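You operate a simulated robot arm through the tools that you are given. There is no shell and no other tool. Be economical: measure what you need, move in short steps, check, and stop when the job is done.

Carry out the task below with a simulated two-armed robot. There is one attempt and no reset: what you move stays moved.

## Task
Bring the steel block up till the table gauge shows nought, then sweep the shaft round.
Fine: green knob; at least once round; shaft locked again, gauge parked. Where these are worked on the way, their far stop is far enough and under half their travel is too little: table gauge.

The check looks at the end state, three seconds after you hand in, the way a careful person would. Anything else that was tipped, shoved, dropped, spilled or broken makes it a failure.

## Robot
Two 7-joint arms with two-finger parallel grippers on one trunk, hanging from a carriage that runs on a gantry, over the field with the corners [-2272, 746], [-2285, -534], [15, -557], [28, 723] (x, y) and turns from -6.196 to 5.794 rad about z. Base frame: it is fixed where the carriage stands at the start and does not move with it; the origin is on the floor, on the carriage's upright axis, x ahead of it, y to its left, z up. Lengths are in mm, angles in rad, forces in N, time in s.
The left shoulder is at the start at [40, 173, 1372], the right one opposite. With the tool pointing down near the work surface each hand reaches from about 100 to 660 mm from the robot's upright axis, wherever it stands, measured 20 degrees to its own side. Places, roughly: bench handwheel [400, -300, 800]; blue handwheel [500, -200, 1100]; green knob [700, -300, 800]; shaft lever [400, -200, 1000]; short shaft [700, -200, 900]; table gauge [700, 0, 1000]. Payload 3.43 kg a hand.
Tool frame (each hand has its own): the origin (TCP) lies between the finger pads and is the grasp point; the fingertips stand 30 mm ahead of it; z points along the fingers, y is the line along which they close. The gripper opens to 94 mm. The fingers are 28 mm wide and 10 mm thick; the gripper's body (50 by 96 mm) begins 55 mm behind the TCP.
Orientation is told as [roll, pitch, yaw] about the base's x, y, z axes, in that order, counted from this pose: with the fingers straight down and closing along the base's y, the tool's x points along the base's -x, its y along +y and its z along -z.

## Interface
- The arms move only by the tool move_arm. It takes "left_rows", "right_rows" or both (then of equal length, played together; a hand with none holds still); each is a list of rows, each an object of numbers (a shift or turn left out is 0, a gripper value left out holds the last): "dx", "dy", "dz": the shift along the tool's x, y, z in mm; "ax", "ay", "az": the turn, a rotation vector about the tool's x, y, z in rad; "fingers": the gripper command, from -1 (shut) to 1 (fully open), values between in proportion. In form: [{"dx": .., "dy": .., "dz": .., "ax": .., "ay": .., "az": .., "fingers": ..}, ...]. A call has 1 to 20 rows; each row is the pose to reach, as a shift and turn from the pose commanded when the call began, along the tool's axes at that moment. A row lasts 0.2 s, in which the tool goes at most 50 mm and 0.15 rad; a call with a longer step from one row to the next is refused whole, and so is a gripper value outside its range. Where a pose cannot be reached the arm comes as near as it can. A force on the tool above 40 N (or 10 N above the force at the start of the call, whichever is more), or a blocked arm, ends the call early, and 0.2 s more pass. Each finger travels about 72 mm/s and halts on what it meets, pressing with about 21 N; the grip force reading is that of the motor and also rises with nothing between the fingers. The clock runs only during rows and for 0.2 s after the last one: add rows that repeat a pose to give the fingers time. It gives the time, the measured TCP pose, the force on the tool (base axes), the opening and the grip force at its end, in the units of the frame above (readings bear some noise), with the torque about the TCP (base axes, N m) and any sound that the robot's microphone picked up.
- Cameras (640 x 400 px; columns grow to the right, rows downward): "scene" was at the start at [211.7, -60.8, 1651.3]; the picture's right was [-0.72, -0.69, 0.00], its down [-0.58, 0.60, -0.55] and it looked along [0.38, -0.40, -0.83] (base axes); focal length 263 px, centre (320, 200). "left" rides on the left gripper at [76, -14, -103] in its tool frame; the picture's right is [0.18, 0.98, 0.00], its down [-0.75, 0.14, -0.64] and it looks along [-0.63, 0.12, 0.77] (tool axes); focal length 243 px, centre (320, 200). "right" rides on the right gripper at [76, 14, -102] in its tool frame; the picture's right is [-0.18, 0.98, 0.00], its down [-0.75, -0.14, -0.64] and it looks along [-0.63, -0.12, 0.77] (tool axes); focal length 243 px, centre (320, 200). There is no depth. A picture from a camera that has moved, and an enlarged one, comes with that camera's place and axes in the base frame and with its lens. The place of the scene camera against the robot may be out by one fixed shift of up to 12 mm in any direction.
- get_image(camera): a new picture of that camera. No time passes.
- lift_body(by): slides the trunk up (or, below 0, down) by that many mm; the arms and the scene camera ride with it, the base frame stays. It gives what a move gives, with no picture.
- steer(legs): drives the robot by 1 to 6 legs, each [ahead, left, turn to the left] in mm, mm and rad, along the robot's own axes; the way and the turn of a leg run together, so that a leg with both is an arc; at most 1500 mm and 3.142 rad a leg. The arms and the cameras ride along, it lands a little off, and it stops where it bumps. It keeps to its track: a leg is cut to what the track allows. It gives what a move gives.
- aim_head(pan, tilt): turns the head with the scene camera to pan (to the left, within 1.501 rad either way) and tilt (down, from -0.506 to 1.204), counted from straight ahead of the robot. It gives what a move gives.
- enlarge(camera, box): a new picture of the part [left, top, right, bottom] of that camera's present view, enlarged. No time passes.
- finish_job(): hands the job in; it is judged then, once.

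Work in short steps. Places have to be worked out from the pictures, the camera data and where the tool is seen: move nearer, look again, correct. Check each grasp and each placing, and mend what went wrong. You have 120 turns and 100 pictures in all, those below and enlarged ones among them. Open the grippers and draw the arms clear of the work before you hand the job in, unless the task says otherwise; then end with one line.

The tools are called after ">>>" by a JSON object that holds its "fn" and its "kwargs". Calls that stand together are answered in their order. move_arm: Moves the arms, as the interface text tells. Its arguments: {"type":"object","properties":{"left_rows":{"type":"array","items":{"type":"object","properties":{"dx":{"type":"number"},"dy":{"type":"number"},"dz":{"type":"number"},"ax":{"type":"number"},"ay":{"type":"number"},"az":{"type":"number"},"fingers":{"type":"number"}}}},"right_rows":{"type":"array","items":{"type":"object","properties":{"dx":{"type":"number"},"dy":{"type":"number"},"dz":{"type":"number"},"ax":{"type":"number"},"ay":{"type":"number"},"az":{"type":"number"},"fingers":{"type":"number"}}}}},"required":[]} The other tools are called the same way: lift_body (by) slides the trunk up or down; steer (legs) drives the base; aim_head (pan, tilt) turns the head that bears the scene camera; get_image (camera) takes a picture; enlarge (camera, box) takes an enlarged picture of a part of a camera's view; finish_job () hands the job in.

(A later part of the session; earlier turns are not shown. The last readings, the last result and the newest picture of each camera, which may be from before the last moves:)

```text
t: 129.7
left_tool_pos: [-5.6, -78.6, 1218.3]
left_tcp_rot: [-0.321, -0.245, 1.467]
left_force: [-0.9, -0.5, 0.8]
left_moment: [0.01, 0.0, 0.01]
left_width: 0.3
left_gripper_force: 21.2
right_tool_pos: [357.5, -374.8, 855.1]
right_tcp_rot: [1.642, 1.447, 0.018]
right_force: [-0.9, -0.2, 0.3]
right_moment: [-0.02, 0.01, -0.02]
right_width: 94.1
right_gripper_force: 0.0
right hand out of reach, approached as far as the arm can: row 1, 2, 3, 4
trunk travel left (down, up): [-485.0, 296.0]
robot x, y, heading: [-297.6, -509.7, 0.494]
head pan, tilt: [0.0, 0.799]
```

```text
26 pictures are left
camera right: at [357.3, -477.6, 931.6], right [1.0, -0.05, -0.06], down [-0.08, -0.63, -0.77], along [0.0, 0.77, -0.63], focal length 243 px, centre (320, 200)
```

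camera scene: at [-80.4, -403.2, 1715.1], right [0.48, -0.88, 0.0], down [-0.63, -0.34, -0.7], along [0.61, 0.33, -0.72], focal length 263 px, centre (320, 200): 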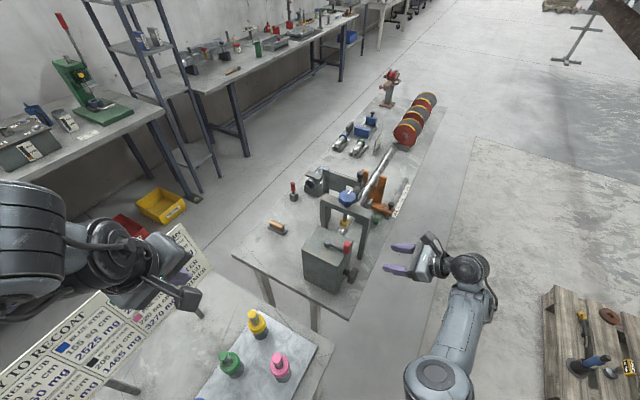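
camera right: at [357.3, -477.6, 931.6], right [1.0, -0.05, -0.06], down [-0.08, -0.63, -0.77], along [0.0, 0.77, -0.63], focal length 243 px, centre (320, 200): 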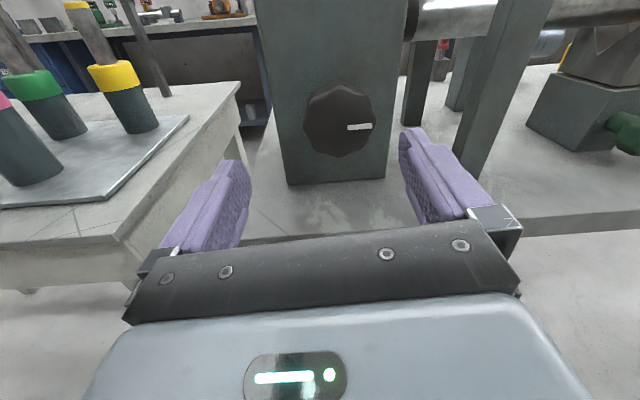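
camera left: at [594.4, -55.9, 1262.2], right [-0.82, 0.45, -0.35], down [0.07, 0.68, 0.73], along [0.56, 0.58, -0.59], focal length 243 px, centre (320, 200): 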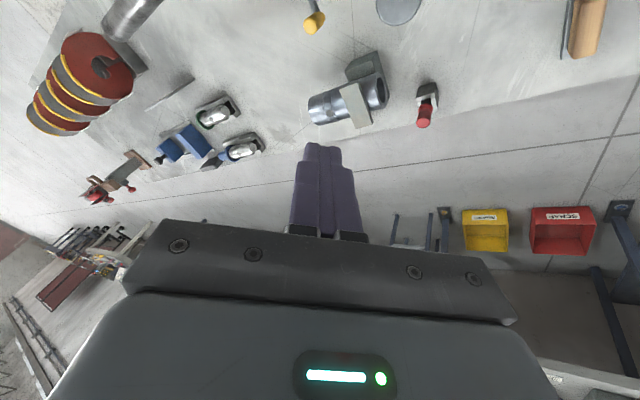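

The arm is over-stretched here. I drive the robot ~120 mm in +x, then bring the hand back in front of the wheel.

>>> {"fn": "steer", "kwargs": {"legs": [[105, -57, 0]]}}

>>> {"fn": "move_arm", "kwargs": {"right_rows": [{"dy": -35}, {"dy": -70}, {"dy": -95, "dx": -5}, {"dy": -95, "dx": -5}]}}

>>> {"fn": "get_image", "kwargs": {"camera": "right"}}

```text
t: 130.9
left_tool_pos: [112.2, -78.8, 1218.9]
left_tcp_rot: [-0.322, -0.244, 1.465]
left_force: [-0.1, 0.7, 0.2]
left_moment: [0.0, 0.0, 0.02]
left_width: 0.1
left_gripper_force: 20.9
right_tool_pos: [476.0, -373.7, 852.8]
right_tcp_rot: [1.647, 1.446, 0.02]
right_force: [0.7, -1.1, 0.2]
right_moment: [0.0, -0.01, 0.04]
right_width: 93.8
right_gripper_force: 0.1
trunk travel left (down, up): [-485.0, 296.0]
robot x, y, heading: [-177.7, -503.7, 0.497]
head pan, tilt: [0.0, 0.799]
```

```text
t: 131.9
left_tool_pos: [111.9, -78.1, 1218.0]
left_tcp_rot: [-0.321, -0.244, 1.467]
left_force: [0.2, -0.2, 0.7]
left_moment: [0.03, -0.02, -0.02]
left_width: 0.0
left_gripper_force: 21.5
right_tool_pos: [382.5, -367.4, 838.6]
right_tcp_rot: [1.65, 1.45, 0.024]
right_force: [0.6, 0.0, 0.2]
right_moment: [0.01, 0.0, 0.01]
right_width: 94.1
right_gripper_force: 0.0
trunk travel left (down, up): [-485.0, 296.0]
robot x, y, heading: [-174.2, -510.1, 0.493]
head pan, tilt: [0.0, 0.799]
```

```text
25 pictures are left
camera right: at [382.1, -470.6, 915.1], right [1.0, -0.05, -0.06], down [-0.08, -0.63, -0.77], along [0.0, 0.77, -0.63], focal length 243 px, centre (320, 200)
```

right: 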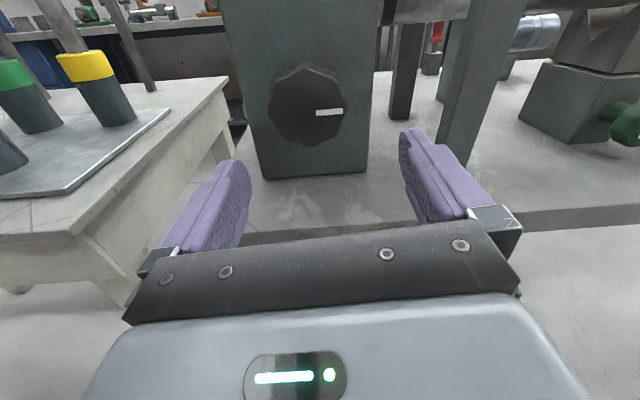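

Now reached. The wheel face centre is (377, -291, 858), ~57 mm across. I advance with open fingers and check forces.

>>> {"fn": "move_arm", "kwargs": {"right_rows": [{"dx": 19, "dy": -7, "dz": 10}, {"dx": 19, "dy": -7, "dz": 48}, {"dx": 19, "dy": -7, "dz": 84}, {"dx": 19, "dy": -7, "dz": 84}]}}

>>> {"fn": "get_image", "kwargs": {"camera": "right"}}

```text
t: 132.9
left_tool_pos: [110.3, -79.1, 1217.8]
left_tcp_rot: [-0.321, -0.244, 1.466]
left_force: [0.2, -0.7, -1.1]
left_moment: [0.01, 0.04, 0.0]
left_width: 0.0
left_gripper_force: 21.1
right_tool_pos: [375.9, -285.7, 855.8]
right_tcp_rot: [1.637, 1.45, 0.011]
right_force: [0.5, 0.2, -0.6]
right_moment: [0.0, -0.04, 0.01]
right_width: 94.1
right_gripper_force: 0.0
right hand out of reach, approached as far as the arm can: row 1
trunk travel left (down, up): [-485.0, 296.0]
robot x, y, heading: [-181.4, -511.3, 0.497]
head pan, tilt: [0.0, 0.799]
```

```text
24 pictures are left
camera right: at [376.5, -388.6, 933.4], right [1.0, -0.05, -0.06], down [-0.08, -0.63, -0.77], along [0.0, 0.77, -0.63], focal length 243 px, centre (320, 200)
```

right: 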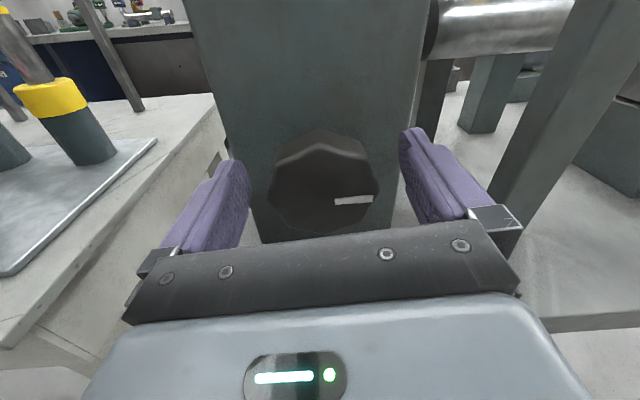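

Centred. Advance 8 mm more and clamp.

>>> {"fn": "move_arm", "kwargs": {"right_rows": [{"dz": 8}, {"dz": 8, "fingers": 0}, {"dz": 8, "fingers": -1}, {"dz": 8, "fingers": -1}, {"dz": 8, "fingers": -1}]}}

```text
t: 134.1
left_tool_pos: [111.0, -78.8, 1217.3]
left_tcp_rot: [-0.322, -0.245, 1.467]
left_force: [-0.5, 0.6, -0.1]
left_moment: [0.0, 0.04, 0.0]
left_width: 0.0
left_gripper_force: 20.9
right_tool_pos: [376.8, -277.0, 855.7]
right_tcp_rot: [1.644, 1.448, 0.018]
right_force: [0.4, -0.7, 0.0]
right_moment: [-0.03, 0.05, 0.11]
right_width: 62.0
right_gripper_force: 45.0
trunk travel left (down, up): [-485.0, 296.0]
robot x, y, heading: [-177.0, -508.8, 0.494]
head pan, tilt: [0.0, 0.799]
```

Excellent, no residual force. Turn about the tool axis by +0.9 rad.

>>> {"fn": "move_arm", "kwargs": {"right_rows": [{"az": 0.13}, {"az": 0.26}, {"az": 0.39}, {"az": 0.52}, {"az": 0.65}, {"az": 0.78}, {"az": 0.9}]}}

>>> {"fn": "get_image", "kwargs": {"camera": "right"}}

```text
t: 135.8
left_tool_pos: [112.9, -77.7, 1219.3]
left_tcp_rot: [-0.323, -0.244, 1.465]
left_force: [0.2, 0.7, 0.0]
left_moment: [0.02, 0.02, 0.0]
left_width: 0.0
left_gripper_force: 21.6
right_tool_pos: [381.9, -278.0, 853.8]
right_tcp_rot: [-1.571, 0.81, 3.078]
right_force: [9.7, 4.8, -6.0]
right_moment: [-0.61, -0.05, -0.05]
right_width: 61.6
right_gripper_force: 44.5
trunk travel left (down, up): [-485.0, 296.0]
robot x, y, heading: [-176.3, -509.0, 0.499]
head pan, tilt: [0.0, 0.799]
stopped in row 7 (right hand): the force on the tool passed its limit at 41 N (the readings are from after the stop); the commanded pose is now the measured one
```

```text
23 pictures are left
camera right: at [439.3, -383.7, 901.0], right [0.58, -0.04, -0.81], down [-0.66, -0.6, -0.45], along [-0.47, 0.8, -0.37], focal length 243 px, centre (320, 200)
```

right: 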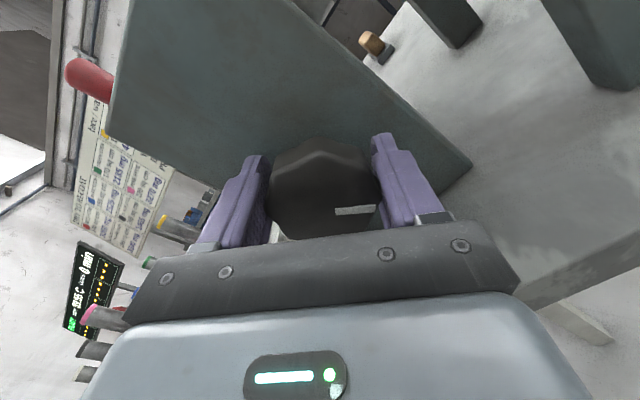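

The wheel turned with the hand. I check whether the shaft turned too (white mark on the dark band by the box).

>>> {"fn": "get_image", "kwargs": {"camera": "scene"}}

```text
22 pictures are left
camera scene: at [38.9, -403.0, 1625.9], right [0.48, -0.88, 0.0], down [-0.63, -0.34, -0.7], along [0.61, 0.33, -0.72], focal length 263 px, centre (320, 200)
```

scene: 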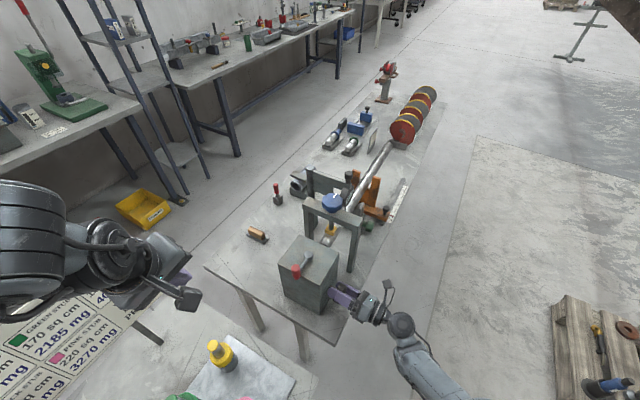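

>>> {"fn": "enlarge", "kwargs": {"camera": "scene", "box": [290, 165, 380, 260]}}

```text
4.21 times, centred on (335, 212) of scene
camera zoom: at [38.9, -403.0, 1625.9], right [0.48, -0.88, 0.0], down [-0.63, -0.34, -0.7], along [0.61, 0.33, -0.72], focal length 1108 px, centre (257, 147)
```

zoom: 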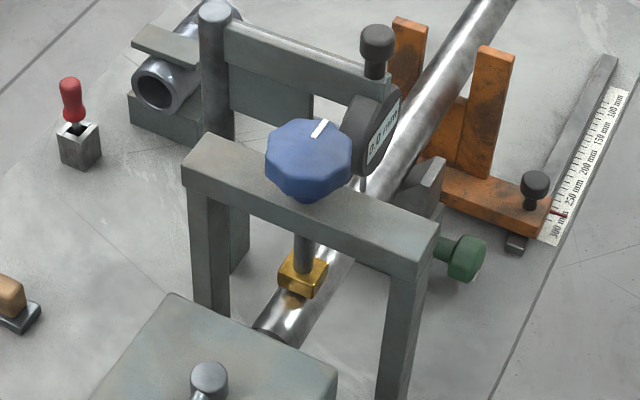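

Gauge still 0.0, and the shaft's white mark has moved out of view, so the wheel drives the shaft. The wheel axis is ~7 mm lower than my TCP (377.7, 849). I open, recentre, turn back 1.6 rad and reclamp.

>>> {"fn": "move_arm", "kwargs": {"right_rows": [{"fingers": 0.65}, {"fingers": 0.65, "dx": -3}, {"dx": -6.5, "fingers": 0.65}, {"dx": -6.5, "az": -0.14}, {"dx": -6.5, "az": -0.28}, {"dx": -6.5, "az": -0.42}, {"dx": -6.5, "az": -0.56}, {"dx": -6.5, "az": -0.7}, {"dx": -6.5, "az": -0.84}, {"dx": -6.5, "az": -0.98}, {"dx": -6.5, "az": -1.12}, {"dx": -6.5, "az": -1.26}, {"dx": -6.5, "az": -1.4}, {"dx": -6.5, "az": -1.54}, {"dx": -6.5, "az": -1.6}, {"dx": -6.5, "az": -1.6, "fingers": -1}, {"dx": -6.5, "az": -1.6}, {"dx": -6.5, "az": -1.6}]}}

>>> {"fn": "get_image", "kwargs": {"camera": "right"}}

```text
t: 139.6
left_tool_pos: [112.5, -78.4, 1218.4]
left_tcp_rot: [-0.323, -0.243, 1.466]
left_force: [0.0, 0.3, 0.2]
left_moment: [0.0, 0.0, -0.01]
left_width: 0.2
left_gripper_force: 21.0
right_tool_pos: [376.9, -277.8, 850.8]
right_tcp_rot: [1.577, 0.732, -0.056]
right_force: [1.7, -1.6, 11.5]
right_moment: [-0.55, -0.02, -0.02]
right_width: 59.0
right_gripper_force: 45.0
trunk travel left (down, up): [-485.0, 296.0]
robot x, y, heading: [-178.7, -508.0, 0.495]
head pan, tilt: [0.0, 0.799]
```

```text
20 pictures are left
camera right: at [324.2, -377.0, 912.9], right [0.79, -0.05, 0.61], down [0.43, -0.67, -0.61], along [0.44, 0.74, -0.51], focal length 243 px, centre (320, 200)
```

right: 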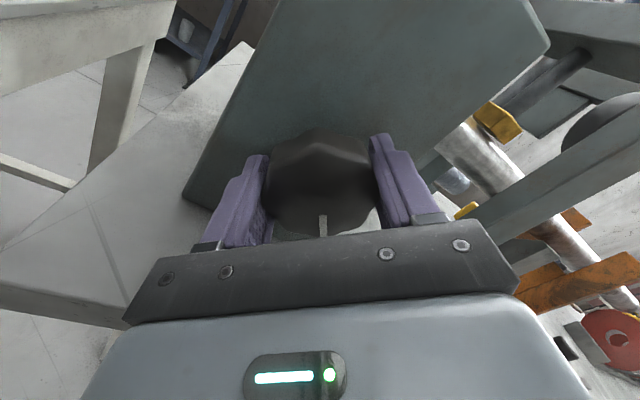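

Regripped flat-on (59 mm). Turn forward 1.6 rad.

>>> {"fn": "move_arm", "kwargs": {"right_rows": [{"az": 0.14}, {"az": 0.28}, {"az": 0.42}, {"az": 0.56}, {"az": 0.7}, {"az": 0.84}, {"az": 0.98}, {"az": 1.12}, {"az": 1.26}, {"az": 1.4}, {"az": 1.54}, {"az": 1.6}]}}

```text
t: 142.2
left_tool_pos: [113.5, -77.3, 1217.8]
left_tcp_rot: [-0.323, -0.244, 1.466]
left_force: [0.5, 0.0, -0.7]
left_moment: [-0.02, 0.01, -0.01]
left_width: 0.1
left_gripper_force: 21.0
right_tool_pos: [378.2, -278.3, 849.7]
right_tcp_rot: [-1.575, 0.808, 3.078]
right_force: [11.0, 0.3, 5.4]
right_moment: [-0.84, -0.02, -0.19]
right_width: 59.1
right_gripper_force: 45.1
trunk travel left (down, up): [-485.0, 296.0]
robot x, y, heading: [-176.9, -505.1, 0.498]
head pan, tilt: [0.0, 0.799]
```

Smooth. Next regrip: open, back 1.57, clamp; then forward 1.57.

>>> {"fn": "move_arm", "kwargs": {"right_rows": [{"fingers": 0.65}, {"fingers": 0.65}, {"az": -0.14}, {"az": -0.28}, {"az": -0.42}, {"az": -0.56}, {"az": -0.7}, {"az": -0.84}, {"az": -0.98}, {"az": -1.12}, {"az": -1.26}, {"az": -1.4}, {"az": -1.54}, {"az": -1.57}, {"az": -1.57, "fingers": -1}, {"az": -1.57}, {"az": -1.57}]}}

>>> {"fn": "move_arm", "kwargs": {"right_rows": [{"az": 0.14}, {"az": 0.28}, {"az": 0.42}, {"az": 0.56}, {"az": 0.7}, {"az": 0.84}, {"az": 0.98}, {"az": 1.12}, {"az": 1.26}, {"az": 1.4}, {"az": 1.54}, {"az": 1.57}]}}

>>> {"fn": "move_arm", "kwargs": {"right_rows": [{"fingers": 0.65}, {"fingers": 0.65}, {"az": -0.14}, {"az": -0.28}, {"az": -0.42}, {"az": -0.56}, {"az": -0.7}, {"az": -0.84}, {"az": -0.98}, {"az": -1.12}, {"az": -1.26}, {"az": -1.4}, {"az": -1.54}, {"az": -1.57}, {"az": -1.57, "fingers": -1}, {"az": -1.57}, {"az": -1.57}]}}

>>> {"fn": "move_arm", "kwargs": {"right_rows": [{"az": 0.14}, {"az": 0.28}, {"az": 0.42}, {"az": 0.56}, {"az": 0.7}, {"az": 0.84}, {"az": 0.98}, {"az": 1.12}, {"az": 1.26}, {"az": 1.4}, {"az": 1.54}, {"az": 1.57}]}}

>>> {"fn": "get_image", "kwargs": {"camera": "right"}}

>>> {"fn": "enlarge", "kwargs": {"camera": "scene", "box": [290, 165, 380, 260]}}

```text
t: 145.8
left_tool_pos: [112.4, -77.2, 1219.3]
left_tcp_rot: [-0.322, -0.244, 1.465]
left_force: [0.4, 0.0, 0.0]
left_moment: [0.0, 0.02, -0.01]
left_width: 0.0
left_gripper_force: 20.9
right_tool_pos: [376.5, -277.1, 851.5]
right_tcp_rot: [1.577, 0.761, -0.056]
right_force: [0.9, -2.3, 12.3]
right_moment: [-0.54, -0.01, -0.01]
right_width: 58.8
right_gripper_force: 45.0
trunk travel left (down, up): [-485.0, 296.0]
robot x, y, heading: [-179.2, -511.0, 0.494]
head pan, tilt: [0.0, 0.799]
```

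```text
t: 148.3
left_tool_pos: [114.0, -77.9, 1219.2]
left_tcp_rot: [-0.322, -0.244, 1.466]
left_force: [-0.4, -0.3, -0.2]
left_moment: [0.02, -0.01, -0.02]
left_width: 0.1
left_gripper_force: 20.6
right_tool_pos: [377.7, -278.3, 849.8]
right_tcp_rot: [-1.573, 0.809, 3.08]
right_force: [8.7, -0.9, 8.2]
right_moment: [-0.78, -0.02, -0.12]
right_width: 58.8
right_gripper_force: 45.4
trunk travel left (down, up): [-485.0, 296.0]
robot x, y, heading: [-178.2, -511.3, 0.495]
head pan, tilt: [0.0, 0.799]
```

```text
t: 151.9
left_tool_pos: [114.0, -78.9, 1218.3]
left_tcp_rot: [-0.324, -0.245, 1.466]
left_force: [-0.3, 0.3, -0.7]
left_moment: [0.02, -0.01, -0.02]
left_width: 0.1
left_gripper_force: 21.0
right_tool_pos: [376.8, -277.8, 850.5]
right_tcp_rot: [1.575, 0.76, -0.055]
right_force: [1.7, -2.2, 13.4]
right_moment: [-0.52, -0.02, -0.07]
right_width: 59.1
right_gripper_force: 45.1
trunk travel left (down, up): [-485.0, 296.0]
robot x, y, heading: [-174.1, -509.4, 0.495]
head pan, tilt: [0.0, 0.799]
```

```text
t: 154.6
left_tool_pos: [114.5, -78.0, 1219.3]
left_tcp_rot: [-0.322, -0.246, 1.465]
left_force: [-0.4, 0.2, 0.0]
left_moment: [0.0, -0.02, -0.02]
left_width: 0.1
left_gripper_force: 20.9
right_tool_pos: [378.0, -277.2, 850.7]
right_tcp_rot: [-1.574, 0.805, 3.08]
right_force: [9.7, 1.4, 7.3]
right_moment: [-0.79, -0.05, 0.05]
right_width: 58.9
right_gripper_force: 45.5
trunk travel left (down, up): [-485.0, 296.0]
robot x, y, heading: [-175.3, -505.9, 0.495]
head pan, tilt: [0.0, 0.799]
```

```text
19 pictures are left
camera right: at [435.0, -383.5, 896.0], right [0.58, -0.03, -0.81], down [-0.66, -0.6, -0.45], along [-0.48, 0.8, -0.37], focal length 243 px, centre (320, 200)
```

right: 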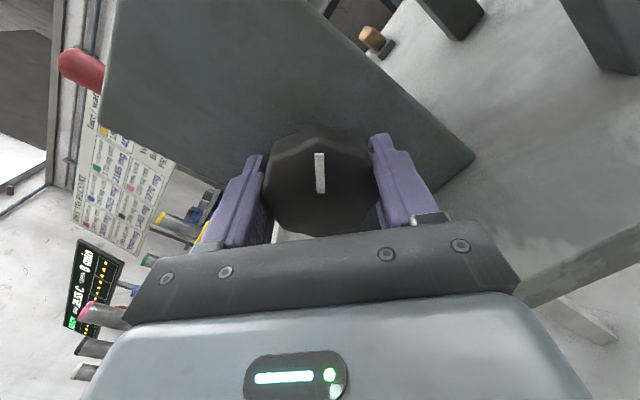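

```text
4.21 times, centred on (335, 212) of scene
camera zoom: at [39.4, -403.3, 1625.6], right [0.48, -0.88, 0.0], down [-0.63, -0.34, -0.7], along [0.61, 0.33, -0.72], focal length 1108 px, centre (257, 147)
```

zoom: 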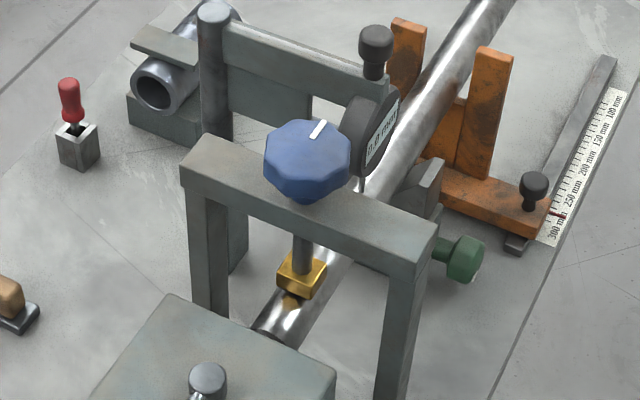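

Total so far ≈5.6 rad. One more stroke to pass a full turn, and then I check the shaft's own mark for the ratio.

>>> {"fn": "move_arm", "kwargs": {"right_rows": [{"fingers": 0.65}, {"fingers": 0.65}, {"az": -0.14}, {"az": -0.28}, {"az": -0.42}, {"az": -0.56}, {"az": -0.7}, {"az": -0.84}, {"az": -0.98}, {"az": -1.12}, {"az": -1.26}, {"az": -1.4}, {"az": -1.54}, {"az": -1.57}, {"az": -1.57, "fingers": -1}, {"az": -1.57}, {"az": -1.57}]}}

>>> {"fn": "move_arm", "kwargs": {"right_rows": [{"az": 0.14}, {"az": 0.28}, {"az": 0.42}, {"az": 0.56}, {"az": 0.7}]}}

>>> {"fn": "enlarge", "kwargs": {"camera": "scene", "box": [310, 215, 350, 255]}}

>>> {"fn": "get_image", "kwargs": {"camera": "right"}}

```text
t: 158.2
left_tool_pos: [110.9, -77.4, 1218.1]
left_tcp_rot: [-0.323, -0.244, 1.466]
left_force: [-0.6, 0.1, -0.3]
left_moment: [0.04, 0.0, 0.01]
left_width: 0.0
left_gripper_force: 21.2
right_tool_pos: [377.0, -277.5, 851.8]
right_tcp_rot: [1.576, 0.762, -0.056]
right_force: [0.8, -2.5, 10.1]
right_moment: [-0.44, -0.04, 0.05]
right_width: 59.3
right_gripper_force: 45.2
trunk travel left (down, up): [-485.0, 296.0]
robot x, y, heading: [-174.5, -509.6, 0.496]
head pan, tilt: [0.0, 0.799]
```

```text
t: 159.3
left_tool_pos: [112.8, -78.9, 1218.2]
left_tcp_rot: [-0.322, -0.245, 1.465]
left_force: [0.8, 0.8, -0.2]
left_moment: [0.01, 0.04, 0.0]
left_width: 0.0
left_gripper_force: 21.1
right_tool_pos: [377.2, -277.6, 850.6]
right_tcp_rot: [1.603, 1.464, -0.028]
right_force: [2.2, -4.0, 20.5]
right_moment: [-0.62, -0.01, -0.1]
right_width: 59.1
right_gripper_force: 44.8
trunk travel left (down, up): [-485.0, 296.0]
robot x, y, heading: [-175.7, -509.8, 0.494]
head pan, tilt: [0.0, 0.799]
```

```text
10.00 times, centred on (330, 235) of scene
camera zoom: at [39.3, -403.7, 1625.6], right [0.48, -0.88, 0.0], down [-0.63, -0.34, -0.7], along [0.61, 0.33, -0.72], focal length 2632 px, centre (220, -150)
```

zoom: 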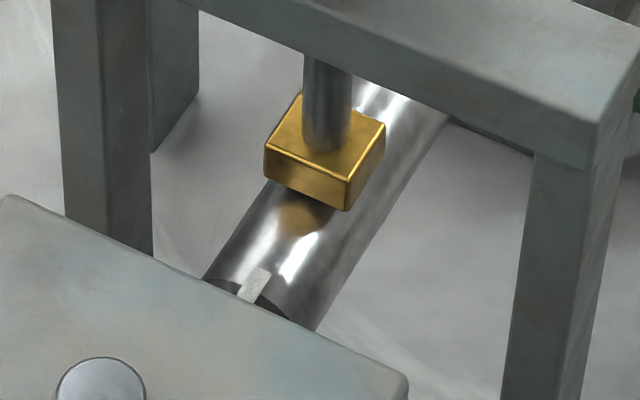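

```text
16 pictures are left
camera right: at [378.1, -380.5, 928.6], right [1.0, -0.06, -0.08], down [-0.1, -0.63, -0.77], along [0.0, 0.77, -0.64], focal length 243 px, centre (320, 200)
```

right: 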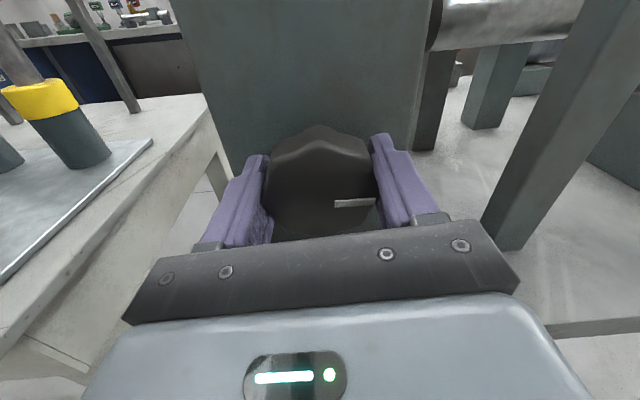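

The shaft's white mark is back on top as the wheel mark is back at +x: 1:1. I turn a further 0.8 rad for margin, then check the gauge.

>>> {"fn": "move_arm", "kwargs": {"right_rows": [{"az": 0.14}, {"az": 0.28}, {"az": 0.42}, {"az": 0.56}, {"az": 0.7}, {"az": 0.8}]}}

>>> {"fn": "enlarge", "kwargs": {"camera": "scene", "box": [330, 165, 380, 215]}}

```text
t: 160.8
left_tool_pos: [114.0, -78.1, 1217.4]
left_tcp_rot: [-0.32, -0.244, 1.466]
left_force: [-0.8, -0.2, 0.4]
left_moment: [-0.01, 0.01, 0.0]
left_width: 0.0
left_gripper_force: 20.6
right_tool_pos: [378.0, -277.9, 849.9]
right_tcp_rot: [-1.573, 0.876, 3.081]
right_force: [8.6, -1.5, 9.9]
right_moment: [-0.89, -0.05, 0.06]
right_width: 58.8
right_gripper_force: 44.7
trunk travel left (down, up): [-485.0, 296.0]
robot x, y, heading: [-175.3, -505.8, 0.494]
head pan, tilt: [0.0, 0.799]
```

```text
8.00 times, centred on (355, 190) of scene
camera zoom: at [39.5, -403.5, 1625.5], right [0.48, -0.88, 0.0], down [-0.63, -0.34, -0.7], along [0.61, 0.33, -0.72], focal length 2105 px, centre (40, 280)
```

zoom: 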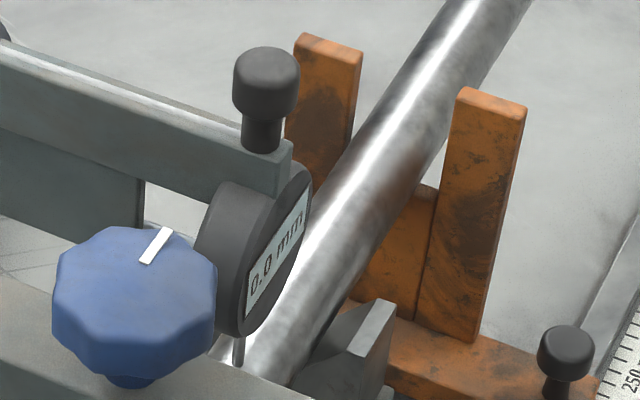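

Still 0.0. Release the wheel, withdraw, roll the hand back upright, then return the robot to where the lever was comfortable.

>>> {"fn": "move_arm", "kwargs": {"right_rows": [{"fingers": 0.65}, {"fingers": 0.65}, {"dz": -40}, {"dz": -80}, {"dz": -115}, {"dz": -115, "az": -0.14}, {"dz": -115, "az": -0.28}, {"dz": -115, "az": -0.42}, {"dz": -115, "az": -0.56}, {"dz": -115, "az": -0.7}, {"dz": -115, "az": -0.8}]}}

>>> {"fn": "lift_body", "kwargs": {"by": 90}}

>>> {"fn": "steer", "kwargs": {"legs": [[-105, 57, 0]]}}

```text
t: 163.2
left_tool_pos: [112.0, -78.1, 1217.4]
left_tcp_rot: [-0.321, -0.244, 1.466]
left_force: [0.3, 0.5, 0.3]
left_moment: [0.01, 0.01, 0.01]
left_width: 0.1
left_gripper_force: 21.1
right_tool_pos: [372.6, -390.8, 841.7]
right_tcp_rot: [1.602, 1.464, -0.028]
right_force: [0.6, 0.0, -0.2]
right_moment: [-0.01, -0.01, 0.02]
right_width: 77.5
right_gripper_force: 0.0
right hand out of reach, approached as far as the arm can: row 5, 6, 7, 8, 9, 10, 11
trunk travel left (down, up): [-485.0, 296.0]
robot x, y, heading: [-176.6, -508.7, 0.498]
head pan, tilt: [0.0, 0.799]
```

```text
t: 164.4
left_tool_pos: [111.9, -78.7, 1307.9]
left_tcp_rot: [-0.321, -0.244, 1.465]
left_force: [-0.6, -0.7, 0.6]
left_moment: [0.01, -0.02, -0.02]
left_width: 0.1
left_gripper_force: 21.0
right_tool_pos: [373.3, -390.4, 932.5]
right_tcp_rot: [1.599, 1.466, -0.03]
right_force: [0.8, 0.8, 0.2]
right_moment: [-0.03, 0.01, 0.0]
right_width: 77.4
right_gripper_force: 0.0
trunk travel left (down, up): [-575.0, 206.0]
robot x, y, heading: [-176.9, -508.1, 0.498]
head pan, tilt: [0.0, 0.799]
```

```text
t: 165.6
left_tool_pos: [-8.7, -78.5, 1307.7]
left_tcp_rot: [-0.32, -0.244, 1.465]
left_force: [-0.7, 0.5, -0.2]
left_moment: [0.0, 0.0, -0.02]
left_width: 0.0
left_gripper_force: 21.3
right_tool_pos: [251.4, -391.4, 930.7]
right_tcp_rot: [1.599, 1.465, -0.031]
right_force: [-0.6, -0.1, 0.2]
right_moment: [0.03, -0.01, -0.02]
right_width: 77.8
right_gripper_force: 0.0
trunk travel left (down, up): [-575.0, 206.0]
robot x, y, heading: [-297.2, -507.2, 0.497]
head pan, tilt: [0.0, 0.799]
```

Go to the lever handle again (it now points to -x, grip point near (310, -172, 1004)).

>>> {"fn": "move_arm", "kwargs": {"right_rows": [{"dx": 30, "dy": 20, "fingers": 0.3}, {"dx": 55, "dy": 42, "dz": 25}, {"dx": 72, "dy": 63, "dz": 64}, {"dx": 72, "dy": 61, "dz": 104}, {"dx": 71, "dy": 59, "dz": 144}]}}

>>> {"fn": "get_image", "kwargs": {"camera": "right"}}

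```text
t: 166.8
left_tool_pos: [-8.3, -76.9, 1307.7]
left_tcp_rot: [-0.321, -0.245, 1.464]
left_force: [0.0, 0.8, -0.8]
left_moment: [0.01, 0.0, -0.01]
left_width: 0.0
left_gripper_force: 21.1
right_tool_pos: [316.5, -251.9, 1011.6]
right_tcp_rot: [1.639, 1.47, 0.003]
right_force: [-1.2, 0.3, -1.3]
right_moment: [0.09, 0.02, -0.08]
right_width: 61.1
right_gripper_force: 0.2
right hand out of reach, approached as far as the arm can: row 1, 2
trunk travel left (down, up): [-575.0, 206.0]
robot x, y, heading: [-294.7, -507.2, 0.499]
head pan, tilt: [0.0, 0.799]
```

```text
14 pictures are left
camera right: at [315.9, -354.3, 1089.2], right [0.99, -0.06, -0.08], down [-0.11, -0.63, -0.77], along [0.0, 0.77, -0.63], focal length 243 px, centre (320, 200)
```

right: 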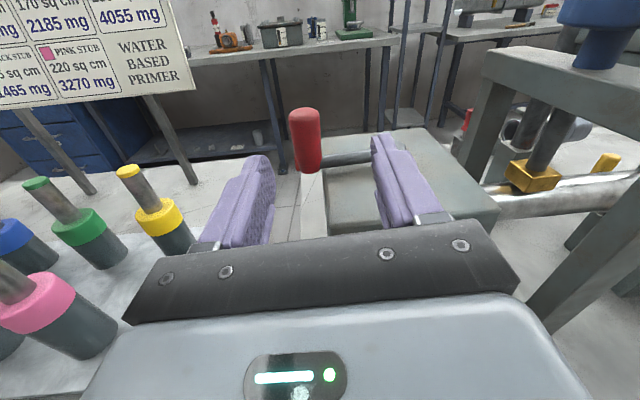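

Handle straight ahead, ~7 mm to the left. Advance and close.

>>> {"fn": "move_arm", "kwargs": {"right_rows": [{"dy": -7, "dz": 28, "dx": -3}, {"dy": -9, "dz": 56, "dx": -5}, {"dy": -10, "dz": 82, "dx": -6}, {"dy": -10, "dz": 82, "dx": -6, "fingers": -1}, {"dy": -10, "dz": 82, "dx": -6}, {"dy": -10, "dz": 82, "dx": -6}]}}

```text
t: 168.2
left_tool_pos: [-8.3, -80.0, 1307.7]
left_tcp_rot: [-0.321, -0.243, 1.463]
left_force: [-0.4, 0.8, -0.9]
left_moment: [0.0, -0.01, 0.02]
left_width: 0.1
left_gripper_force: 21.1
right_tool_pos: [307.6, -191.6, 1015.9]
right_tcp_rot: [1.593, 1.469, -0.037]
right_force: [-7.3, -11.1, 4.2]
right_moment: [0.29, 0.93, 0.08]
right_width: 23.6
right_gripper_force: 45.3
right hand out of reach, approached as far as the arm can: row 2, 3, 4, 5, 6
trunk travel left (down, up): [-575.0, 206.0]
robot x, y, heading: [-297.4, -509.0, 0.492]
head pan, tilt: [0.0, 0.799]
```

Gripped nearer the tips, good enough. I swing the lever back along its arc to the locked side.

>>> {"fn": "move_arm", "kwargs": {"right_rows": [{"dx": 0, "dy": 3, "dz": -17}, {"dx": -1, "dy": 11, "dz": -33}, {"dx": -2, "dy": 22.7, "dz": -46.7}, {"dx": -3, "dy": 30, "dz": -52}, {"dx": -3.6, "dy": 37, "dz": -57}, {"dx": -4.5, "dy": 46, "dz": -60}, {"dx": -5.3, "dy": 54, "dz": -62.6}, {"dx": -6.6, "dy": 65, "dz": -64}, {"dx": -7, "dy": 72, "dz": -64}]}}

>>> {"fn": "get_image", "kwargs": {"camera": "right"}}

```text
t: 170.2
left_tool_pos: [-9.6, -79.2, 1307.5]
left_tcp_rot: [-0.319, -0.242, 1.464]
left_force: [0.2, 0.8, 0.3]
left_moment: [-0.02, 0.02, 0.03]
left_width: 0.1
left_gripper_force: 21.3
right_tool_pos: [342.0, -253.0, 1013.9]
right_tcp_rot: [1.54, 1.465, -0.093]
right_force: [-1.4, -8.7, -14.8]
right_moment: [-0.06, 0.94, -0.19]
right_width: 23.8
right_gripper_force: 44.9
right hand out of reach, approached as far as the arm can: row 6, 7, 8, 9
trunk travel left (down, up): [-575.0, 206.0]
robot x, y, heading: [-302.3, -506.9, 0.492]
head pan, tilt: [0.0, 0.799]
```

```text
13 pictures are left
camera right: at [341.5, -355.4, 1093.1], right [0.99, -0.06, -0.08], down [-0.1, -0.64, -0.76], along [0.0, 0.77, -0.64], focal length 243 px, centre (320, 200)
```

right: 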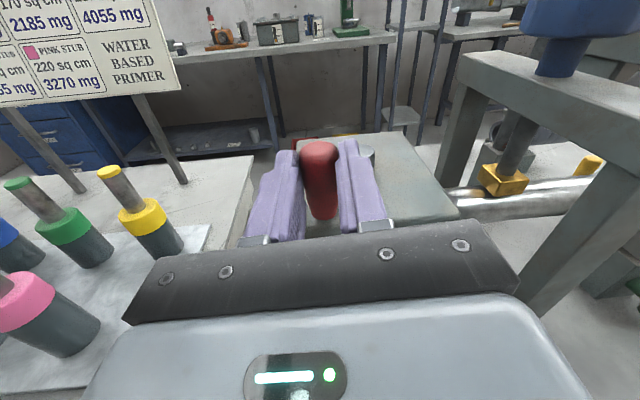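

Reach ends at about 60° of the return. I release, withdraw, drive 70 mm in +x, and regrip to finish.

>>> {"fn": "move_arm", "kwargs": {"right_rows": [{"fingers": 0.3}, {"fingers": 0.3}, {"dz": -30}, {"dz": -60}, {"dz": -75}]}}

>>> {"fn": "steer", "kwargs": {"legs": [[70, -37, 0]]}}

>>> {"fn": "move_arm", "kwargs": {"right_rows": [{"dy": -20}, {"dy": -40}, {"dy": -65, "dx": -4}, {"dy": -65, "dx": -4}]}}

>>> {"fn": "get_image", "kwargs": {"camera": "right"}}

```text
t: 171.4
left_tool_pos: [-7.5, -79.0, 1307.5]
left_tcp_rot: [-0.32, -0.244, 1.465]
left_force: [-0.1, 0.6, 0.4]
left_moment: [0.0, 0.0, 0.02]
left_width: 0.0
left_gripper_force: 22.0
right_tool_pos: [337.8, -325.5, 1016.8]
right_tcp_rot: [1.596, 1.463, -0.034]
right_force: [0.5, -0.8, 0.0]
right_moment: [0.01, 0.0, 0.01]
right_width: 61.1
right_gripper_force: 0.1
trunk travel left (down, up): [-575.0, 206.0]
robot x, y, heading: [-295.9, -507.2, 0.499]
head pan, tilt: [0.0, 0.799]
```

```text
t: 172.5
left_tool_pos: [72.1, -78.3, 1308.2]
left_tcp_rot: [-0.323, -0.245, 1.464]
left_force: [0.5, 0.9, 0.8]
left_moment: [0.05, -0.01, -0.01]
left_width: 0.0
left_gripper_force: 21.5
right_tool_pos: [419.2, -323.3, 1017.0]
right_tcp_rot: [1.601, 1.464, -0.03]
right_force: [0.4, -0.1, 0.4]
right_moment: [0.01, -0.02, 0.03]
right_width: 61.2
right_gripper_force: 0.0
trunk travel left (down, up): [-575.0, 206.0]
robot x, y, heading: [-215.5, -508.5, 0.496]
head pan, tilt: [0.0, 0.799]
```

```text
t: 173.5
left_tool_pos: [74.1, -79.2, 1308.1]
left_tcp_rot: [-0.324, -0.246, 1.466]
left_force: [0.9, 0.0, -0.7]
left_moment: [0.0, 0.0, 0.02]
left_width: 0.0
left_gripper_force: 20.8
right_tool_pos: [384.5, -287.2, 1022.1]
right_tcp_rot: [2.1, 1.465, 0.544]
right_force: [0.0, -0.3, -0.2]
right_moment: [-0.02, 0.01, 0.02]
right_width: 61.1
right_gripper_force: 0.0
right hand out of reach, approached as far as the arm can: row 1, 2, 3
trunk travel left (down, up): [-575.0, 206.0]
robot x, y, heading: [-219.2, -510.0, 0.5]
head pan, tilt: [0.0, 0.799]
```

```text
12 pictures are left
camera right: at [392.4, -393.5, 1094.9], right [1.0, 0.02, -0.09], down [-0.06, -0.6, -0.8], along [-0.07, 0.8, -0.6], focal length 243 px, centre (320, 200)
```

right: 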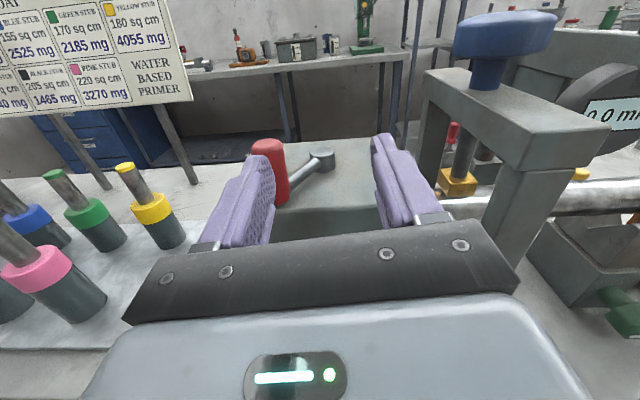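

The level wrist limits reach here; tilting the tool down as in the first grip should help. I tilt 0.25 rad and shift left to line up with the handle at about (338, -222).

>>> {"fn": "move_arm", "kwargs": {"right_rows": [{"ay": -0.12}, {"ay": -0.25}, {"ay": -0.25, "dy": -16, "dx": -4}, {"ay": -0.25, "dy": -32, "dx": -8}, {"ay": -0.25, "dy": -44, "dx": -8}, {"ay": -0.25, "dy": -44, "dx": -8}]}}

>>> {"fn": "get_image", "kwargs": {"camera": "right"}}

```text
t: 174.9
left_tool_pos: [72.4, -75.6, 1308.1]
left_tcp_rot: [-0.321, -0.244, 1.467]
left_force: [-1.2, -0.1, 0.3]
left_moment: [-0.01, 0.03, -0.06]
left_width: 0.3
left_gripper_force: 21.1
right_tool_pos: [311.7, -317.5, 993.5]
right_tcp_rot: [0.413, 1.303, -1.231]
right_force: [0.2, 0.0, 0.4]
right_moment: [-0.01, 0.02, 0.0]
right_width: 60.9
right_gripper_force: 0.1
right hand out of reach, approached as far as the arm can: row 1
trunk travel left (down, up): [-575.0, 206.0]
robot x, y, heading: [-218.9, -509.5, 0.496]
head pan, tilt: [0.0, 0.799]
```

```text
11 pictures are left
camera right: at [311.0, -397.3, 1094.8], right [0.99, -0.1, -0.07], down [-0.13, -0.8, -0.59], along [0.0, 0.59, -0.81], focal length 243 px, centre (320, 200)
```

right: 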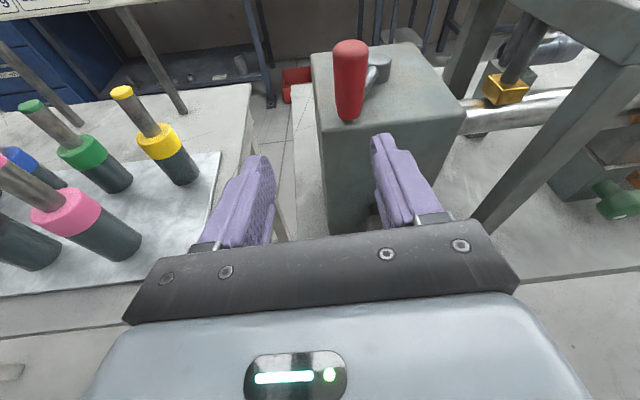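

Now free. The handle is at (344, -222, 1000). Move in and grip.

>>> {"fn": "move_arm", "kwargs": {"right_rows": [{"dx": 15, "dy": 14, "dz": 10}, {"dx": 31, "dy": 27, "dz": 40}, {"dx": 31, "dy": 27, "dz": 70}, {"dx": 31, "dy": 27, "dz": 88}, {"dx": 31, "dy": 27, "dz": 88, "fingers": -1}, {"dx": 31, "dy": 27, "dz": 88}, {"dx": 31, "dy": 27, "dz": 88}]}}

```text
t: 176.5
left_tool_pos: [72.5, -76.5, 1307.4]
left_tcp_rot: [-0.32, -0.245, 1.468]
left_force: [-0.1, 0.1, -0.5]
left_moment: [0.03, 0.0, 0.01]
left_width: 0.0
left_gripper_force: 20.9
right_tool_pos: [342.6, -223.8, 1005.7]
right_tcp_rot: [0.408, 1.305, -1.234]
right_force: [1.7, 1.4, 0.2]
right_moment: [-0.06, 1.08, -0.03]
right_width: 28.4
right_gripper_force: 45.0
trunk travel left (down, up): [-575.0, 206.0]
robot x, y, heading: [-219.0, -505.9, 0.496]
head pan, tilt: [0.0, 0.799]
```

Good grip. Swing to the locked position, pushing on until the stop.

>>> {"fn": "move_arm", "kwargs": {"right_rows": [{"dx": -1.4, "dy": 8, "dz": -2.5}, {"dx": -2.7, "dy": 15, "dz": -4.6}, {"dx": -4.6, "dy": 28, "dz": -6.9}, {"dx": -5.7, "dy": 37, "dz": -7.6}, {"dx": -6.4, "dy": 46, "dz": -6.8}, {"dx": -6.5, "dy": 54, "dz": -4.2}, {"dx": -6.5, "dy": 54, "dz": -4.2}]}}

>>> {"fn": "get_image", "kwargs": {"camera": "right"}}

```text
t: 177.7
left_tool_pos: [69.6, -79.3, 1307.8]
left_tcp_rot: [-0.321, -0.244, 1.466]
left_force: [0.2, 0.0, 0.2]
left_moment: [0.0, -0.03, -0.01]
left_width: 0.3
left_gripper_force: 21.4
right_tool_pos: [379.4, -236.6, 1003.6]
right_tcp_rot: [0.393, 1.308, -1.233]
right_force: [-16.8, -14.5, 9.3]
right_moment: [-0.32, 1.39, 0.05]
right_width: 28.1
right_gripper_force: 45.4
trunk travel left (down, up): [-575.0, 206.0]
robot x, y, heading: [-219.7, -505.4, 0.496]
head pan, tilt: [0.0, 0.799]
stopped in row 6 (right hand): the force on the tool passed its limit at 49 N (the readings are from after the stop); the commanded pose is now the measured one
```

```text
10 pictures are left
camera right: at [381.2, -317.1, 1104.3], right [0.99, -0.09, -0.08], down [-0.12, -0.8, -0.59], along [-0.01, 0.59, -0.81], focal length 243 px, centre (320, 200)
```

right: 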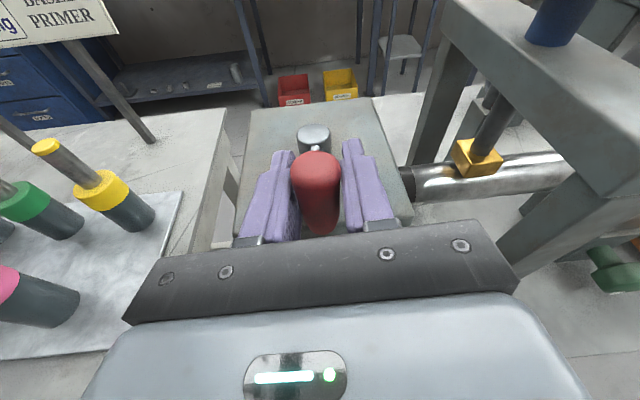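

Locked against its stop at the original place. Release, withdraw, and then reposition the robot (heading 0, x≈16, y≈-213) to park the gauge with the left hand.

>>> {"fn": "move_arm", "kwargs": {"right_rows": [{"fingers": 0.3}, {"fingers": 0.3}, {"dz": -40}, {"dz": -80}, {"dz": -120, "dx": 20}, {"dz": -150, "dx": 50}, {"dz": -180, "dx": 90}]}}

>>> {"fn": "steer", "kwargs": {"legs": [[0, 0, -0.497], [233, 0, 0]]}}

>>> {"fn": "aim_head", "kwargs": {"pan": 0.3, "tilt": 0.85}}

>>> {"fn": "get_image", "kwargs": {"camera": "scene"}}

```text
t: 179.3
left_tool_pos: [71.7, -76.3, 1308.4]
left_tcp_rot: [-0.323, -0.245, 1.467]
left_force: [0.1, -0.2, -0.5]
left_moment: [-0.02, 0.02, 0.0]
left_width: 0.0
left_gripper_force: 21.0
right_tool_pos: [390.5, -347.1, 1076.3]
right_tcp_rot: [0.43, 1.306, -1.202]
right_force: [0.2, 0.4, -0.6]
right_moment: [-0.02, -0.02, 0.06]
right_width: 61.0
right_gripper_force: 0.2
right hand out of reach, approached as far as the arm can: row 6, 7
trunk travel left (down, up): [-575.0, 206.0]
robot x, y, heading: [-212.1, -506.4, 0.492]
head pan, tilt: [0.0, 0.799]
```

```text
t: 182.5
left_tool_pos: [474.1, -270.6, 1307.8]
left_tcp_rot: [-0.321, -0.243, 0.96]
left_force: [0.1, 0.3, 0.5]
left_moment: [-0.01, 0.03, -0.04]
left_width: 0.0
left_gripper_force: 20.9
right_tool_pos: [625.0, -660.1, 1076.3]
right_tcp_rot: [0.432, 1.307, -1.703]
right_force: [-0.3, -0.5, -0.4]
right_moment: [-0.05, -0.01, -0.02]
right_width: 61.0
right_gripper_force: 0.2
trunk travel left (down, up): [-575.0, 206.0]
robot x, y, heading: [19.9, -505.1, -0.009]
head pan, tilt: [0.0, 0.799]
```

```text
t: 183.3
left_tool_pos: [475.4, -271.4, 1308.3]
left_tcp_rot: [-0.321, -0.244, 0.962]
left_force: [0.1, 0.6, 1.2]
left_moment: [-0.02, 0.02, -0.01]
left_width: 0.2
left_gripper_force: 21.3
right_tool_pos: [624.5, -660.9, 1075.3]
right_tcp_rot: [0.433, 1.307, -1.706]
right_force: [0.0, 0.3, -0.1]
right_moment: [-0.01, -0.01, 0.0]
right_width: 61.0
right_gripper_force: 0.1
trunk travel left (down, up): [-575.0, 206.0]
robot x, y, heading: [17.5, -507.3, -0.006]
head pan, tilt: [0.3, 0.85]
```

```text
9 pictures are left
camera scene: at [253.1, -497.3, 1711.2], right [0.29, -0.96, 0.0], down [-0.72, -0.22, -0.66], along [0.63, 0.19, -0.75], focal length 263 px, centre (320, 200)
```

scene: 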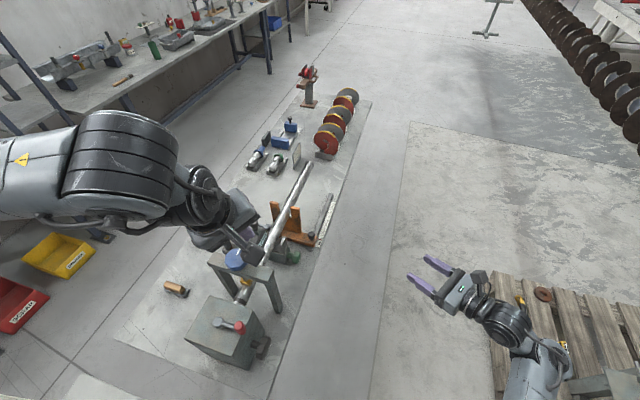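

Lever is back at its locked place. Drive left to y≈-213.

>>> {"fn": "steer", "kwargs": {"legs": [[0, 290, 0]]}}

```text
t: 185.3
left_tool_pos: [478.7, 20.1, 1308.0]
left_tcp_rot: [-0.322, -0.244, 0.962]
left_force: [0.3, -0.2, -0.4]
left_moment: [-0.01, -0.02, -0.02]
left_width: 0.0
left_gripper_force: 20.1
right_tool_pos: [628.0, -370.4, 1075.9]
right_tcp_rot: [0.431, 1.307, -1.706]
right_force: [-0.4, 0.7, -0.2]
right_moment: [0.0, -0.04, -0.02]
right_width: 60.7
right_gripper_force: 0.1
trunk travel left (down, up): [-575.0, 206.0]
robot x, y, heading: [21.3, -220.3, -0.01]
head pan, tilt: [0.3, 0.85]
```

Bring the left closed fingers above the gap between portal and gauge beam, (598, -90).

>>> {"fn": "move_arm", "kwargs": {"left_rows": [{"dx": 12, "dy": -20, "dz": 36}, {"dx": 25, "dy": -40, "dz": 71}, {"dx": 37, "dy": -60, "dz": 107}, {"dx": 49, "dy": -80, "dz": 142}, {"dx": 62, "dy": -100, "dz": 178}, {"dx": 62, "dy": -100, "dz": 178}]}}

>>> {"fn": "get_image", "kwargs": {"camera": "left"}}

```text
t: 186.7
left_tool_pos: [584.7, -88.4, 1158.1]
left_tcp_rot: [-0.322, -0.245, 0.962]
left_force: [-0.6, -1.0, 0.1]
left_moment: [0.01, -0.01, 0.04]
left_width: 0.0
left_gripper_force: 20.8
right_tool_pos: [626.9, -370.7, 1077.1]
right_tcp_rot: [0.43, 1.307, -1.707]
right_force: [-0.1, -0.4, -0.3]
right_moment: [0.02, 0.03, -0.02]
right_width: 61.0
right_gripper_force: 0.1
trunk travel left (down, up): [-575.0, 206.0]
robot x, y, heading: [17.4, -216.4, -0.007]
head pan, tilt: [0.3, 0.85]
```

```text
8 pictures are left
camera left: at [514.4, -157.2, 1238.8], right [-0.82, 0.45, -0.35], down [0.06, 0.68, 0.73], along [0.56, 0.58, -0.59], focal length 243 px, centre (320, 200)
```

left: 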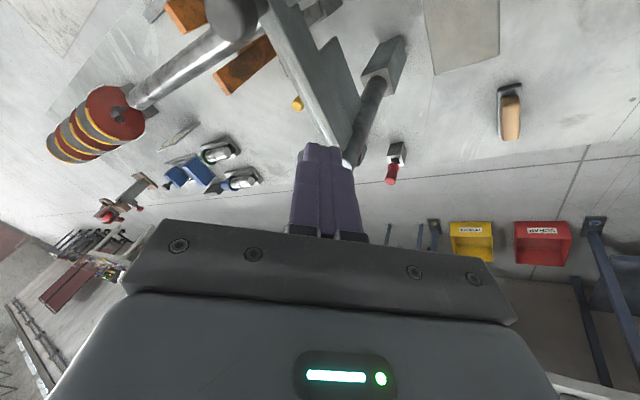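

The fingers will descend on the -x side of the beam; I shift 10 mm further from it and lower 103 mm.

>>> {"fn": "move_arm", "kwargs": {"left_rows": [{"dx": 8, "dy": 11, "dz": 20}, {"dx": 16, "dy": 20, "dz": 45}, {"dx": 24, "dy": 29, "dz": 68}, {"dx": 32, "dy": 38, "dz": 91}, {"dx": 32, "dy": 38, "dz": 91}]}}

>>> {"fn": "get_image", "kwargs": {"camera": "left"}}

```text
t: 187.9
left_tool_pos: [576.7, -92.3, 1057.0]
left_tcp_rot: [-0.323, -0.244, 0.959]
left_force: [-0.4, 0.6, 0.6]
left_moment: [0.04, 0.0, -0.02]
left_width: 0.0
left_gripper_force: 20.5
right_tool_pos: [626.6, -371.0, 1076.0]
right_tcp_rot: [0.43, 1.307, -1.708]
right_force: [-0.1, -0.6, 0.0]
right_moment: [0.0, 0.0, -0.01]
right_width: 61.3
right_gripper_force: 0.0
trunk travel left (down, up): [-575.0, 206.0]
robot x, y, heading: [19.3, -216.1, -0.012]
head pan, tilt: [0.3, 0.85]
```

```text
7 pictures are left
camera left: at [504.6, -160.5, 1137.5], right [-0.82, 0.45, -0.35], down [0.06, 0.68, 0.73], along [0.56, 0.58, -0.59], focal length 243 px, centre (320, 200)
```

left: 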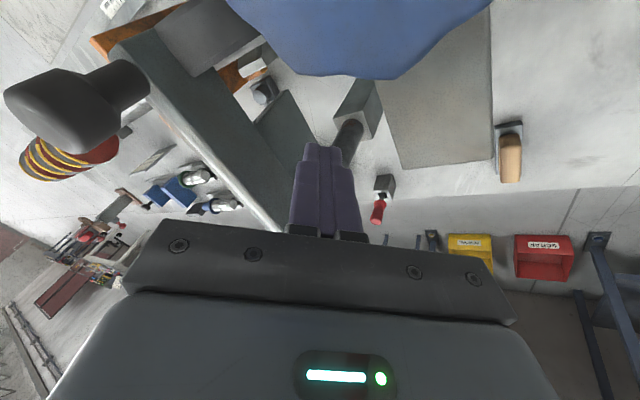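

Clear gap. Now push the beam back along the arc to its parked position.

>>> {"fn": "move_arm", "kwargs": {"left_rows": [{"dx": -11, "dy": -11, "dz": 6.6}, {"dx": -17, "dy": -22, "dz": 11.5}, {"dx": -22, "dy": -32, "dz": 16.3}, {"dx": -31, "dy": -39, "dz": 21}, {"dx": -40, "dy": -45.5, "dz": 25.7}, {"dx": -52, "dy": -49, "dz": 30}, {"dx": -63.6, "dy": -51, "dz": 33.5}, {"dx": -75, "dy": -50, "dz": 36.5}, {"dx": -87.5, "dy": -47.4, "dz": 38.5}, {"dx": -96.5, "dy": -43, "dz": 39.3}]}}

>>> {"fn": "get_image", "kwargs": {"camera": "scene"}}

```text
t: 190.1
left_tool_pos: [673.9, -60.2, 1058.7]
left_tcp_rot: [-0.328, -0.225, 0.939]
left_force: [-5.4, -13.7, -3.2]
left_moment: [-0.05, 0.04, 0.14]
left_width: 0.0
left_gripper_force: 21.4
right_tool_pos: [624.9, -373.7, 1076.0]
right_tcp_rot: [0.43, 1.307, -1.711]
right_force: [0.2, -0.4, -0.4]
right_moment: [-0.01, -0.02, -0.01]
right_width: 61.0
right_gripper_force: 0.0
trunk travel left (down, up): [-575.0, 206.0]
robot x, y, heading: [17.6, -216.0, -0.015]
head pan, tilt: [0.3, 0.85]
stopped in row 10 (left hand): the force on the tool passed its limit at 45 N (the readings are from after the stop); the commanded pose is now the measured one
```

```text
6 pictures are left
camera scene: at [254.9, -208.4, 1710.8], right [0.28, -0.96, 0.0], down [-0.72, -0.21, -0.66], along [0.63, 0.19, -0.75], focal length 263 px, centre (320, 200)
```

scene: 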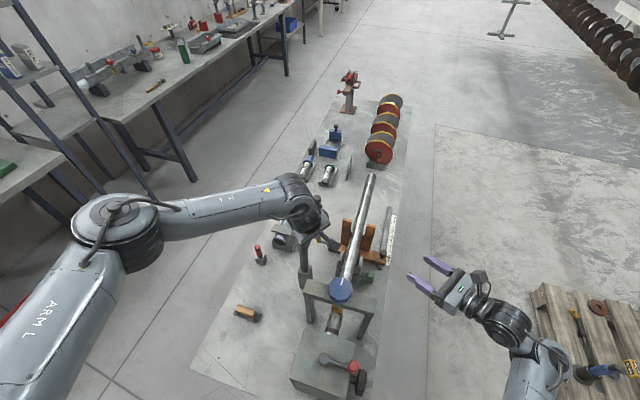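

The beam met its park stop (45 N). I back off toward -y, lift, and retract the left hand, then check.

>>> {"fn": "move_arm", "kwargs": {"left_rows": [{"dx": 14, "dy": -7, "dz": -1}, {"dx": 5, "dy": -19, "dz": -36}, {"dx": -4, "dy": -30, "dz": -70}, {"dx": -13, "dy": -42, "dz": -105}, {"dx": -22, "dy": -53, "dz": -139}, {"dx": -5, "dy": -31, "dz": -151}, {"dx": 12, "dy": -9, "dz": -163}, {"dx": 29, "dy": 13, "dz": -175}, {"dx": 46, "dy": 34, "dz": -186, "fingers": 1}, {"dx": 46, "dy": 34, "dz": -186, "fingers": 1}]}}

>>> {"fn": "enlarge", "kwargs": {"camera": "scene", "box": [270, 190, 400, 400]}}

```text
t: 192.3
left_tool_pos: [553.2, -67.1, 1207.3]
left_tcp_rot: [-0.328, -0.231, 0.946]
left_force: [-0.6, -0.7, -0.1]
left_moment: [-0.02, 0.02, 0.02]
left_width: 82.0
left_gripper_force: 0.0
right_tool_pos: [626.4, -372.3, 1076.8]
right_tcp_rot: [0.431, 1.307, -1.71]
right_force: [0.1, 0.4, -0.1]
right_moment: [0.03, -0.06, -0.02]
right_width: 61.5
right_gripper_force: 0.0
trunk travel left (down, up): [-575.0, 206.0]
robot x, y, heading: [18.0, -219.9, -0.013]
head pan, tilt: [0.3, 0.85]
```

```text
1.90 times, centred on (335, 295) of scene
camera zoom: at [255.4, -207.7, 1711.2], right [0.29, -0.96, 0.0], down [-0.72, -0.21, -0.66], along [0.63, 0.19, -0.75], focal length 501 px, centre (291, 19)
```

zoom: 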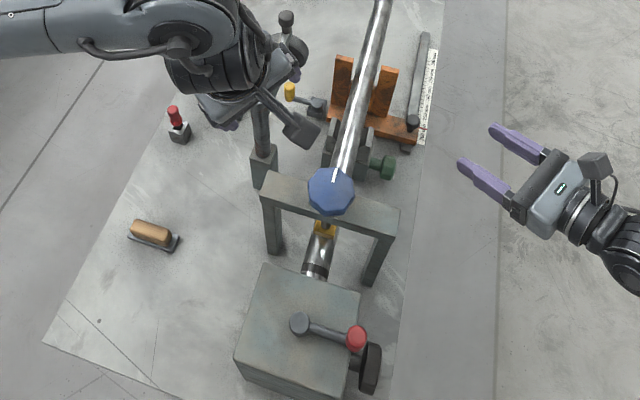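

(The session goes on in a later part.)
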